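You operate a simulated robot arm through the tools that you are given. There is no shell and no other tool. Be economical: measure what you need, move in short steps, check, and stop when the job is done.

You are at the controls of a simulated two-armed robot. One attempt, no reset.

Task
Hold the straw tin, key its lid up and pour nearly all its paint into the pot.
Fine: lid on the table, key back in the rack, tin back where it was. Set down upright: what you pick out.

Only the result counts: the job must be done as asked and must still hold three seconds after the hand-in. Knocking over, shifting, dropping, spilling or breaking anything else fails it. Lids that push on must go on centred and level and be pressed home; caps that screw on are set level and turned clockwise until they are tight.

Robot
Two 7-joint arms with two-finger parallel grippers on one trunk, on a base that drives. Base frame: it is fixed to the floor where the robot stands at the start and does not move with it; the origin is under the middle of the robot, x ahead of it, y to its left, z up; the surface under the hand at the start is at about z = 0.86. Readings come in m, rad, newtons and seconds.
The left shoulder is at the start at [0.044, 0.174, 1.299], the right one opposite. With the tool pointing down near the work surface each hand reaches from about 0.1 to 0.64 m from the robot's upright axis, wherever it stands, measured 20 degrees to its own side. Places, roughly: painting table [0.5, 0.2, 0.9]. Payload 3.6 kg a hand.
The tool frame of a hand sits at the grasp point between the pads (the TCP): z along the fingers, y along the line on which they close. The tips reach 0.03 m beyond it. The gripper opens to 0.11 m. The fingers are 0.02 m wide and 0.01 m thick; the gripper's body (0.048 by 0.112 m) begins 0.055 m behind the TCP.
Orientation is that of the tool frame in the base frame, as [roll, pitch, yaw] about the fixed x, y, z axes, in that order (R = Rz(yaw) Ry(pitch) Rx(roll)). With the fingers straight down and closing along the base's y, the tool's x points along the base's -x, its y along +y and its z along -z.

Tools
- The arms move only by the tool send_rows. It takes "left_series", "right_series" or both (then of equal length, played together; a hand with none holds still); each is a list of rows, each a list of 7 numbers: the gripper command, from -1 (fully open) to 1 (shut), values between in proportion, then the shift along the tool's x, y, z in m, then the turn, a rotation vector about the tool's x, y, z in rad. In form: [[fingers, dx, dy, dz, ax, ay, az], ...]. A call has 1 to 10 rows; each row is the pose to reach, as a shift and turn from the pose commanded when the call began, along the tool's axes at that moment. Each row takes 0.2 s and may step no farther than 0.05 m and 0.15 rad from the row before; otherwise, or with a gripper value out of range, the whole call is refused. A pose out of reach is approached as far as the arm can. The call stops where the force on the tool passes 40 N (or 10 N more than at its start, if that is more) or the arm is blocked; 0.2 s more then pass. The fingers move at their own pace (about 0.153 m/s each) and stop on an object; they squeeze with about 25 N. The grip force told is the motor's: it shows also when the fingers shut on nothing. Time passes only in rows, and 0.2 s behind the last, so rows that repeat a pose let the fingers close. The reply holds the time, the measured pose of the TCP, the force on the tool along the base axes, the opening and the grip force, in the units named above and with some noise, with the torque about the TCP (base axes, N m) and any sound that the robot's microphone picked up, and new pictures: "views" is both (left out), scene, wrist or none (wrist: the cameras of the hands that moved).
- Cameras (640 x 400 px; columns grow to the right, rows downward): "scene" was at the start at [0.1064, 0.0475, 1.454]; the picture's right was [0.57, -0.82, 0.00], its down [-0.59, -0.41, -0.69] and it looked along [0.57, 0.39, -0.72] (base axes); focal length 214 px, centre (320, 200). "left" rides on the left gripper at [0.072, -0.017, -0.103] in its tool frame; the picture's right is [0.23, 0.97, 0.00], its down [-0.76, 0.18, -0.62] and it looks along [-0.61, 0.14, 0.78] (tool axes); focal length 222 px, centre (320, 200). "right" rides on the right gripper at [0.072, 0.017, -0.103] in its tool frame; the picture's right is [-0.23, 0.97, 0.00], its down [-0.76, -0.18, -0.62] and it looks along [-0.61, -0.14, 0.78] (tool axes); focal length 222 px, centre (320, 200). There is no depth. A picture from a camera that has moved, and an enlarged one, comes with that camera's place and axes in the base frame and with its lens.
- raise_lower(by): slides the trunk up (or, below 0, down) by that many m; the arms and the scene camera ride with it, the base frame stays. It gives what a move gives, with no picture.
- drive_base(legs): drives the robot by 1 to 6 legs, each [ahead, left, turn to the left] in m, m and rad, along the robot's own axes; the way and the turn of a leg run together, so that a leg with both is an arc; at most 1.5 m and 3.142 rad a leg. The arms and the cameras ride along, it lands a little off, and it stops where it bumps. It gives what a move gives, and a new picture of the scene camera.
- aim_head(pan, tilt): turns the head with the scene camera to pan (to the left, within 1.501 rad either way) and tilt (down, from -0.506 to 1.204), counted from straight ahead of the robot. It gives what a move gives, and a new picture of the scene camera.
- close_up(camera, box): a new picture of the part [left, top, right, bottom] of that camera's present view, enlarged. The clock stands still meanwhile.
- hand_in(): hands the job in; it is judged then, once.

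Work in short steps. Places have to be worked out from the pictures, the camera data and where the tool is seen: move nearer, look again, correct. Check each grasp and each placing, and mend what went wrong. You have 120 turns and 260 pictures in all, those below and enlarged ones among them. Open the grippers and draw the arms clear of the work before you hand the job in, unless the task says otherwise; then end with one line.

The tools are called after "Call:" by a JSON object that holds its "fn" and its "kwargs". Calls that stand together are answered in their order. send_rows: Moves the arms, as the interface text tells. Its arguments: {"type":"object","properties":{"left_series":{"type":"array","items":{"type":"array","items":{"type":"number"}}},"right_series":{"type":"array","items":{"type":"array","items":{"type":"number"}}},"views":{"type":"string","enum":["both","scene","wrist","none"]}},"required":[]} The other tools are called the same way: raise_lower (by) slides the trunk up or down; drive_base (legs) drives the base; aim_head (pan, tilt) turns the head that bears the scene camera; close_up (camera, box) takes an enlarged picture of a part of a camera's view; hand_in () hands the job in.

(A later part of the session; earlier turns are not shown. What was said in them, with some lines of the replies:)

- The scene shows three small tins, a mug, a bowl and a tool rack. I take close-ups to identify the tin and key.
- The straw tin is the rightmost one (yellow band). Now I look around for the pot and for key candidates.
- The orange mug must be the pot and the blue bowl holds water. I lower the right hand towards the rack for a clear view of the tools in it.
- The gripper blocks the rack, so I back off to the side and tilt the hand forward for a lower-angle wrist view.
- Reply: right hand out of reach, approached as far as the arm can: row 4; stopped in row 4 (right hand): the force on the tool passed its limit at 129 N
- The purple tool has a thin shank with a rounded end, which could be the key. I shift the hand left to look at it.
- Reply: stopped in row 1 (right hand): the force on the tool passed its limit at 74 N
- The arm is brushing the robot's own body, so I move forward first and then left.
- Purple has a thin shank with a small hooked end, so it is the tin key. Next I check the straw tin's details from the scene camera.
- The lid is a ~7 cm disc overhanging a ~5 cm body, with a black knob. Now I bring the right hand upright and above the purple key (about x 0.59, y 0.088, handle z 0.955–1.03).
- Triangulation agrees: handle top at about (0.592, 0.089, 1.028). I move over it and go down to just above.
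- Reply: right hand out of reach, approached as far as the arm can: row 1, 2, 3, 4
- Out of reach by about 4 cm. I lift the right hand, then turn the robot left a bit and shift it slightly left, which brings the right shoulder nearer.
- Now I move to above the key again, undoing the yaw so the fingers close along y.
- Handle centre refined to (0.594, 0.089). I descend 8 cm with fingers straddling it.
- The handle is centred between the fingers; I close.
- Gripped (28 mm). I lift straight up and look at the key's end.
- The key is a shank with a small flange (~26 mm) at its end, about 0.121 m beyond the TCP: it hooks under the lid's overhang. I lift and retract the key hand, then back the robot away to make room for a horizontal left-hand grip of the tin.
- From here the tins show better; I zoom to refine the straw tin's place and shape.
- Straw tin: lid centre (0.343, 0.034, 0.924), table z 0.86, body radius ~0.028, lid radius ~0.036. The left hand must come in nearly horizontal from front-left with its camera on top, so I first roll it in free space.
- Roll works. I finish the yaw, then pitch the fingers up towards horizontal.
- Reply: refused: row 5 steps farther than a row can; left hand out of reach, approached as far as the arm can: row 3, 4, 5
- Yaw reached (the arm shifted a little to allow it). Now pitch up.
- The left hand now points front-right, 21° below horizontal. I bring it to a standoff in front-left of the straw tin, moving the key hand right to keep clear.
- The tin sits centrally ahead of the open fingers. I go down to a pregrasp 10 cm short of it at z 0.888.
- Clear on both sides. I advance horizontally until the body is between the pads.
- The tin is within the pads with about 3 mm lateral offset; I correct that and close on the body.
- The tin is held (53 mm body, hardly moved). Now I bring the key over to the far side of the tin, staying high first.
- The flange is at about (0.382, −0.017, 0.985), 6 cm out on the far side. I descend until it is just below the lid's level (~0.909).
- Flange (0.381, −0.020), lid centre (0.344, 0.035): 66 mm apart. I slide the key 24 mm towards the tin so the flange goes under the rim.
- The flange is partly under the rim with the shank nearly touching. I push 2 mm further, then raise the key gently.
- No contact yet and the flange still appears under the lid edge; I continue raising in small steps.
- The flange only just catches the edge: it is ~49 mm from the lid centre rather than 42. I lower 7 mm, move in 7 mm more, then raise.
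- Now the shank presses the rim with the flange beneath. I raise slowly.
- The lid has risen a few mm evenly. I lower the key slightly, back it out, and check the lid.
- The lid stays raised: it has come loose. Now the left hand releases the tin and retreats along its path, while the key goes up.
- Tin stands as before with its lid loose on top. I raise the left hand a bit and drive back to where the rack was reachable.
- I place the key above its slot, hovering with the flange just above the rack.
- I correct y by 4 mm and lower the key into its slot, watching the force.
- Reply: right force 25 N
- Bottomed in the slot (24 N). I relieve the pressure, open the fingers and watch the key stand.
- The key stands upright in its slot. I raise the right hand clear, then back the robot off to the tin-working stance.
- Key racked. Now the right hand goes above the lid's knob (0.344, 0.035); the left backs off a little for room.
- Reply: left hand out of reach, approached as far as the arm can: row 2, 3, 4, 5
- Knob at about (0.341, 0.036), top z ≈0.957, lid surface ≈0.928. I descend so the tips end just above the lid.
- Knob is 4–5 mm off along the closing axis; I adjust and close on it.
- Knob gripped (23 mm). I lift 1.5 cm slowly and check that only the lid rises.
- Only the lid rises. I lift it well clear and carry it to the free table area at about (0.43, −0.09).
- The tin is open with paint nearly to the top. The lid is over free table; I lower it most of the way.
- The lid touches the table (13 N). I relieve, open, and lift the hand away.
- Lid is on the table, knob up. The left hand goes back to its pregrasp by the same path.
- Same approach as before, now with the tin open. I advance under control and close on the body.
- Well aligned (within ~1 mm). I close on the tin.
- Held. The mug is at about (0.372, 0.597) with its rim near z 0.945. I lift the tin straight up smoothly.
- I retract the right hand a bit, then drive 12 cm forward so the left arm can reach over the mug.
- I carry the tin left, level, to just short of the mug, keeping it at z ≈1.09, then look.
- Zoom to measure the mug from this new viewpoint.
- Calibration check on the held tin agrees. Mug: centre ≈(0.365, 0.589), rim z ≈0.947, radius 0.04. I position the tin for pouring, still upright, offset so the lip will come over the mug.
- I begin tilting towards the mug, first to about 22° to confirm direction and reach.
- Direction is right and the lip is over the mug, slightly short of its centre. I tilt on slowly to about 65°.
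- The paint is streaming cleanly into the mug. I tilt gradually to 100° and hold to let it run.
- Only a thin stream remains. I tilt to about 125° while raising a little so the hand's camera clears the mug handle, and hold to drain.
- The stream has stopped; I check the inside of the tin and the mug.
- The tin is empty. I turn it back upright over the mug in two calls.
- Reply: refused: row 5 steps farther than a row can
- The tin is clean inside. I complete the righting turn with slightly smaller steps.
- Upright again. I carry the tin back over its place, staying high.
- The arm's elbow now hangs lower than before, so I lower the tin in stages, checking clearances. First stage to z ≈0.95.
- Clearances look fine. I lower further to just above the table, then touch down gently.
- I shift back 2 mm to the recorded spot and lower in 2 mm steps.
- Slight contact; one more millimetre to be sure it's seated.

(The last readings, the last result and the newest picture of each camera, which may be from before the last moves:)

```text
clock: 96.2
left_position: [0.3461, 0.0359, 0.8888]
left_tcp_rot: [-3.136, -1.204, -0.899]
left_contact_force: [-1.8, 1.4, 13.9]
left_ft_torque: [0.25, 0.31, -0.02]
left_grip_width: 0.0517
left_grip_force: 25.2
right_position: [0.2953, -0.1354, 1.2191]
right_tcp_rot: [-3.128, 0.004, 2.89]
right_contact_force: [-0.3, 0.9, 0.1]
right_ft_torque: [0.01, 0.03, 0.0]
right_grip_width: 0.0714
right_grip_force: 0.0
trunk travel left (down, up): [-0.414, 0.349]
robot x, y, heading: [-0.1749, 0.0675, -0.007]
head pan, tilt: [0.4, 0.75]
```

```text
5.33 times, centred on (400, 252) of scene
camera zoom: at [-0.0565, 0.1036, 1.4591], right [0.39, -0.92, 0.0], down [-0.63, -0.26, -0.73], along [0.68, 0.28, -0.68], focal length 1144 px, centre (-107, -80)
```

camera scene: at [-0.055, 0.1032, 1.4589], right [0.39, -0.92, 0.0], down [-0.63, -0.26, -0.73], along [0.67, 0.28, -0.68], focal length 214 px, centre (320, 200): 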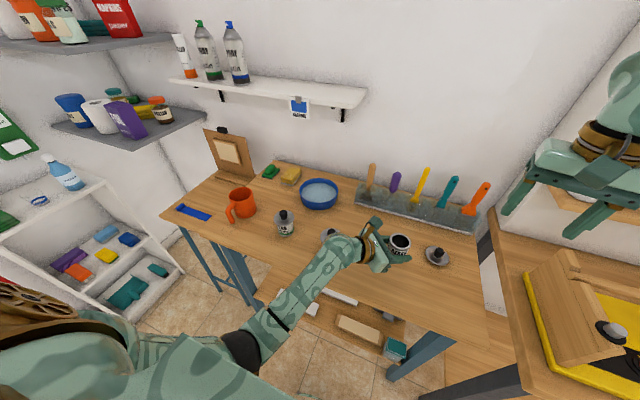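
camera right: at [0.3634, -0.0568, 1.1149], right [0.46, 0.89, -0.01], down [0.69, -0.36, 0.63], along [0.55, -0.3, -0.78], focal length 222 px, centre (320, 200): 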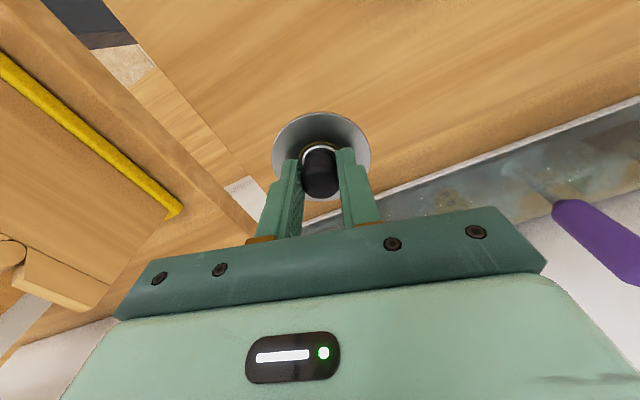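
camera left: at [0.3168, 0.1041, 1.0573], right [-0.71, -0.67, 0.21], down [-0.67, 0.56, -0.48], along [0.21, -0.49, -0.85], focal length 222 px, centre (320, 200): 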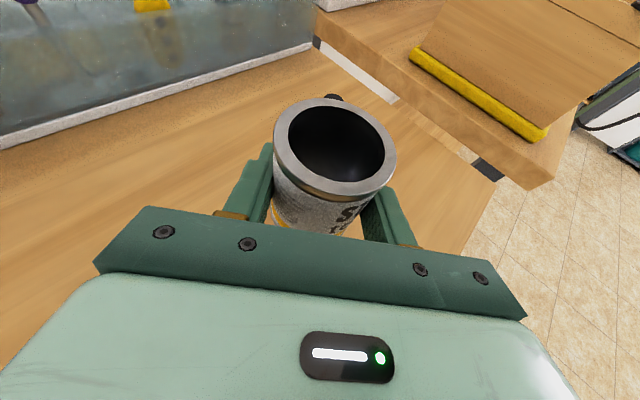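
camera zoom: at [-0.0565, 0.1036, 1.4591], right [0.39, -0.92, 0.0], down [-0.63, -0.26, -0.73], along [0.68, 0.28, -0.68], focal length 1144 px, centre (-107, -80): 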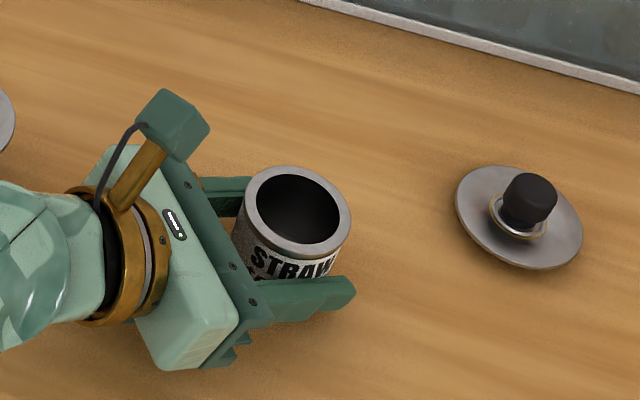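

Seated (14 N). I relieve 1 mm, open the fingers and back out horizontally.

Call:
{"fn": "send_rows", "kwargs": {"left_series": [[1, 0.001, 0, -0.0004, 0, 0, 0], [0.5, 0.001, 0, -0.0004, 0, 0, 0], [-1, 0.001, 0, -0.0004, 0, 0, 0], [-1, 0.001, 0, -0.0004, 0, 0, 0], [-1, -0.011, 0, -0.03, 0, 0, 0], [-1, -0.023, 0, -0.06, 0, 0, 0], [-1, -0.035, 0, -0.092, 0, 0, 0], [-1, -0.035, 0, -0.092, 0, 0, 0]], "views": "both"}}

Call:
{"fn": "close_up", "kwargs": {"camera": "scene", "box": [270, 200, 450, 320]}}

```text
clock: 98.0
left_position: [0.2844, 0.1108, 0.8849]
left_tcp_rot: [-3.141, -1.199, -0.896]
left_contact_force: [-0.4, -0.8, 0.8]
left_ft_torque: [-0.01, 0.03, 0.01]
left_grip_width: 0.1099
left_grip_force: 0.0
right_position: [0.2977, -0.1367, 1.2178]
right_tcp_rot: [-3.13, 0.002, 2.891]
right_contact_force: [0.4, 0.0, 0.1]
right_ft_torque: [0.01, 0.02, 0.04]
right_grip_width: 0.0715
right_grip_force: 0.2
trunk travel left (down, up): [-0.414, 0.349]
robot x, y, heading: [-0.1699, 0.0738, -0.003]
head pan, tilt: [0.4, 0.75]
camera scene: at [-0.0545, 0.1026, 1.4588], right [0.39, -0.92, 0.0], down [-0.63, -0.26, -0.73], along [0.67, 0.28, -0.68], focal length 214 px, centre (320, 200)
camera left: at [0.2547, 0.1771, 0.9919], right [-0.71, -0.67, 0.21], down [-0.67, 0.56, -0.48], along [0.21, -0.49, -0.85], focal length 222 px, centre (320, 200)
```

scene: 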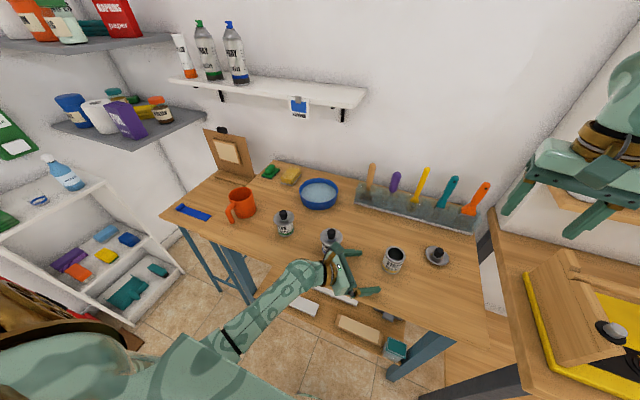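
left: 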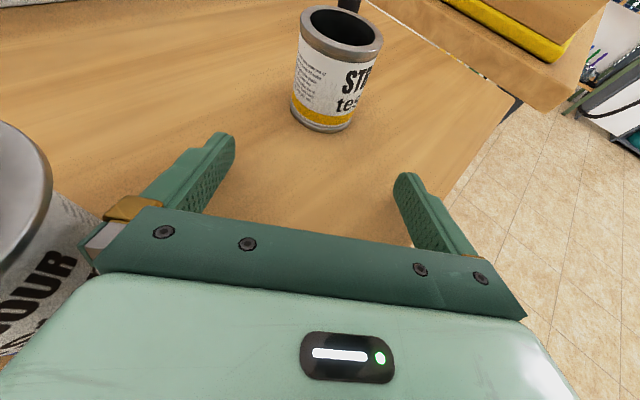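

```text
3.33 times, centred on (360, 260) of scene
camera zoom: at [-0.0545, 0.1026, 1.4588], right [0.39, -0.92, 0.0], down [-0.63, -0.26, -0.73], along [0.67, 0.28, -0.68], focal length 715 px, centre (187, 0)
```

zoom: 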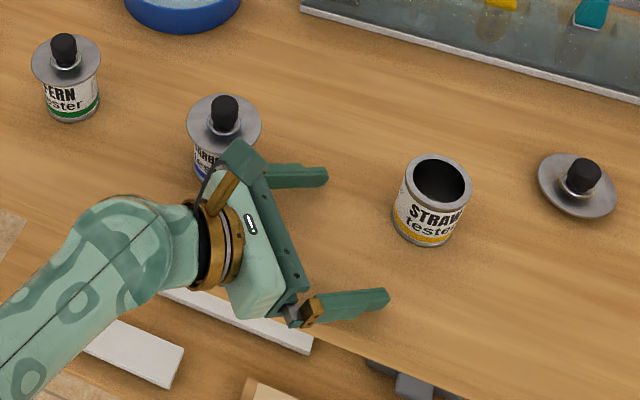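

Tin is back on its spot, upright. I raise the left hand away along its old path and then further up.

Call:
{"fn": "send_rows", "kwargs": {"left_series": [[-1, 0.028, 0, -0.028, 0, 0, 0], [-1, 0.057, 0, -0.055, 0, 0, 0], [-1, 0.086, 0, -0.083, 0, 0, 0], [-1, 0.114, 0, -0.111, 0, 0, 0], [-1, 0.15, 0, -0.125, 0, 0, 0], [-1, 0.19, 0, -0.14, 0, 0, 0], [-1, 0.19, 0, -0.14, 0, 0, 0]], "views": "none"}}

Call:
{"fn": "drive_base", "kwargs": {"legs": [[-0.15, 0, 0]]}}

Call:
{"fn": "close_up", "kwargs": {"camera": "scene", "box": [200, 150, 320, 240]}}

Call:
{"fn": "close_up", "kwargs": {"camera": "scene", "box": [320, 140, 480, 260]}}

```text
clock: 99.5
left_position: [0.2462, 0.222, 1.0821]
left_tcp_rot: [-2.852, -0.979, -1.134]
left_contact_force: [0.0, 0.6, 0.2]
left_ft_torque: [-0.02, -0.01, 0.0]
left_grip_width: 0.1103
left_grip_force: 0.1
right_position: [0.2978, -0.1336, 1.2184]
right_tcp_rot: [-3.128, 0.003, 2.889]
right_contact_force: [-0.6, 0.0, -0.4]
right_ft_torque: [0.0, 0.0, -0.03]
right_grip_width: 0.0712
right_grip_force: 0.1
trunk travel left (down, up): [-0.414, 0.349]
robot x, y, heading: [-0.172, 0.0683, -0.002]
head pan, tilt: [0.4, 0.75]
stopped in row 7 (left hand): the arm was blocked; the commanded pose is now the measured one
```

```text
clock: 100.9
left_position: [0.0927, 0.2199, 1.0822]
left_tcp_rot: [-2.851, -0.978, -1.132]
left_contact_force: [-1.1, 0.4, 0.0]
left_ft_torque: [0.0, -0.01, 0.02]
left_grip_width: 0.11
left_grip_force: 0.0
right_position: [0.1447, -0.1345, 1.2183]
right_tcp_rot: [-3.128, 0.003, 2.891]
right_contact_force: [-0.7, -0.1, 1.5]
right_ft_torque: [0.02, -0.04, 0.02]
right_grip_width: 0.0715
right_grip_force: 0.0
trunk travel left (down, up): [-0.414, 0.349]
robot x, y, heading: [-0.3244, 0.0702, -0.006]
head pan, tilt: [0.4, 0.75]
camera scene: at [-0.2086, 0.1038, 1.459], right [0.39, -0.92, 0.0], down [-0.63, -0.26, -0.73], along [0.68, 0.28, -0.68], focal length 214 px, centre (320, 200)
```

scene: 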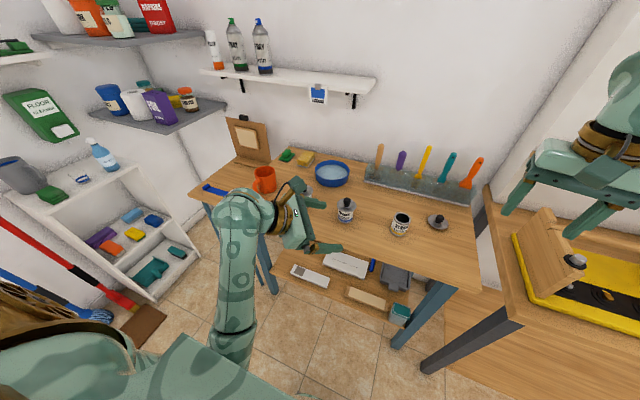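

```text
4.44 times, centred on (260, 195) of scene
camera zoom: at [-0.2086, 0.1038, 1.459], right [0.39, -0.92, 0.0], down [-0.63, -0.26, -0.73], along [0.68, 0.28, -0.68], focal length 953 px, centre (587, 222)
```

zoom: 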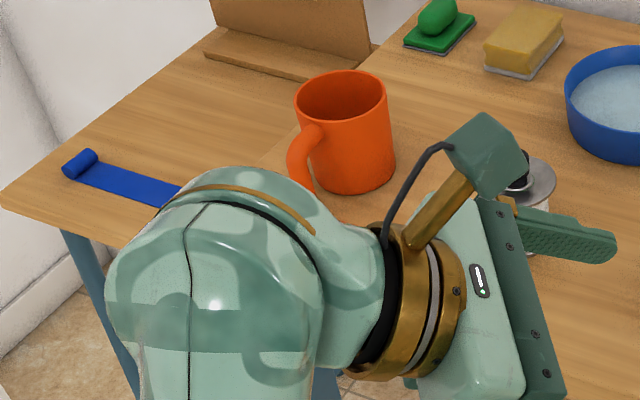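

```text
3.33 times, centred on (400, 200) of scene
camera zoom: at [-0.2086, 0.1038, 1.459], right [0.39, -0.92, 0.0], down [-0.63, -0.26, -0.73], along [0.68, 0.28, -0.68], focal length 715 px, centre (53, 200)
```

zoom: 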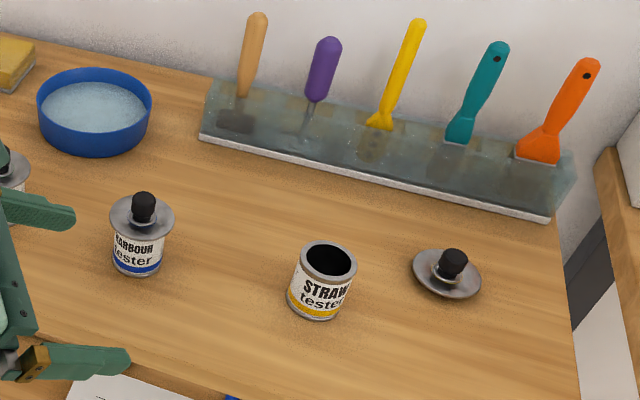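

Everything stands as it should: tin in place, lid on the table, key in the rack, other tins untouched. I open the right gripper fully and take a last look at Fern and the mug.

Call:
{"fn": "send_rows", "kwargs": {"right_series": [[-1, 0, 0, 0, 0, 0, 0], [-1, 0, 0, 0, 0, 0, 0]], "views": "none"}}

Call:
{"fn": "drive_base", "kwargs": {"legs": [[-0.15, 0, 0]]}}

Call:
{"fn": "close_up", "kwargs": {"camera": "scene", "box": [220, 120, 500, 270]}}

```text
clock: 101.5
left_position: [0.0942, 0.221, 1.0824]
left_tcp_rot: [-2.851, -0.976, -1.136]
left_contact_force: [0.2, -0.3, -0.9]
left_ft_torque: [0.02, -0.02, 0.03]
left_grip_width: 0.1099
left_grip_force: 0.1
right_position: [0.1459, -0.134, 1.2171]
right_tcp_rot: [-3.128, 0.002, 2.892]
right_contact_force: [0.5, -0.1, 0.1]
right_ft_torque: [-0.02, 0.03, 0.0]
right_grip_width: 0.1099
right_grip_force: 0.1
trunk travel left (down, up): [-0.414, 0.349]
robot x, y, heading: [-0.3287, 0.0719, -0.005]
head pan, tilt: [0.4, 0.75]
```

```text
clock: 102.9
left_position: [-0.0553, 0.2205, 1.083]
left_tcp_rot: [-2.852, -0.977, -1.138]
left_contact_force: [0.1, 0.1, -0.1]
left_ft_torque: [-0.01, -0.03, 0.02]
left_grip_width: 0.1098
left_grip_force: 0.0
right_position: [-0.0039, -0.1361, 1.2194]
right_tcp_rot: [-3.13, 0.004, 2.888]
right_contact_force: [-0.6, -0.6, -0.4]
right_ft_torque: [-0.01, -0.04, -0.03]
right_grip_width: 0.1099
right_grip_force: 0.1
trunk travel left (down, up): [-0.414, 0.349]
robot x, y, heading: [-0.4725, 0.0725, -0.006]
head pan, tilt: [0.4, 0.75]
camera scene: at [-0.3571, 0.1041, 1.459], right [0.38, -0.92, 0.0], down [-0.63, -0.26, -0.73], along [0.68, 0.28, -0.68], focal length 214 px, centre (320, 200)
```

scene: 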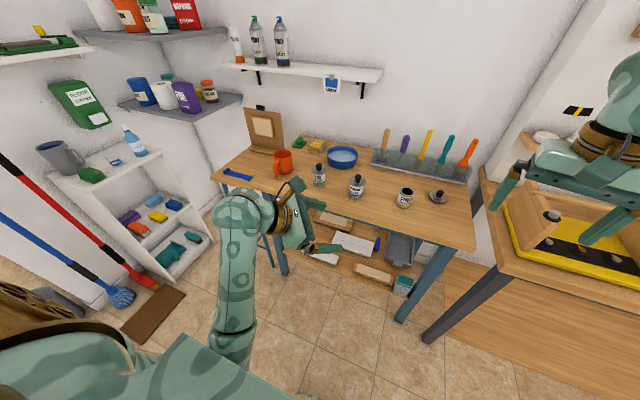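

```text
2.29 times, centred on (360, 195) of scene
camera zoom: at [-0.3571, 0.1041, 1.459], right [0.38, -0.92, 0.0], down [-0.63, -0.26, -0.73], along [0.68, 0.28, -0.68], focal length 490 px, centre (229, 211)
```

zoom: 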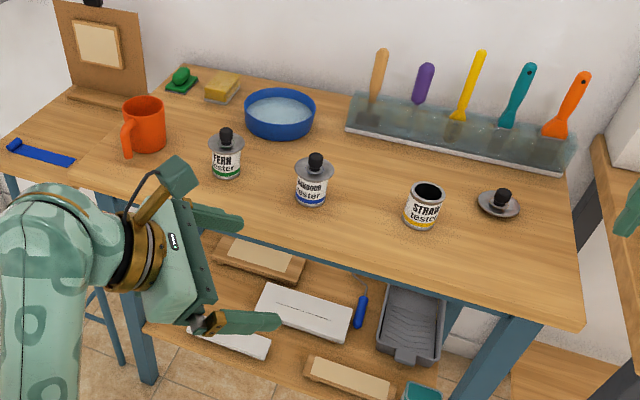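

All items are in order and both arms are clear; I hand in.

Call:
{"fn": "hand_in", "kwargs": {}}

```text
The job is handed in.
```

I keyed up the straw tin's lid and poured the paint into the orange mug, the only thing on the table I took to be the pot. I've handed the job in. The tin drained until the stream stopped and no paint showed inside. It is back on its spot, upright. The lid is on the table, knob up, and the purple key is back in its rack slot. Nothing else looked moved or spilled in the last picture.
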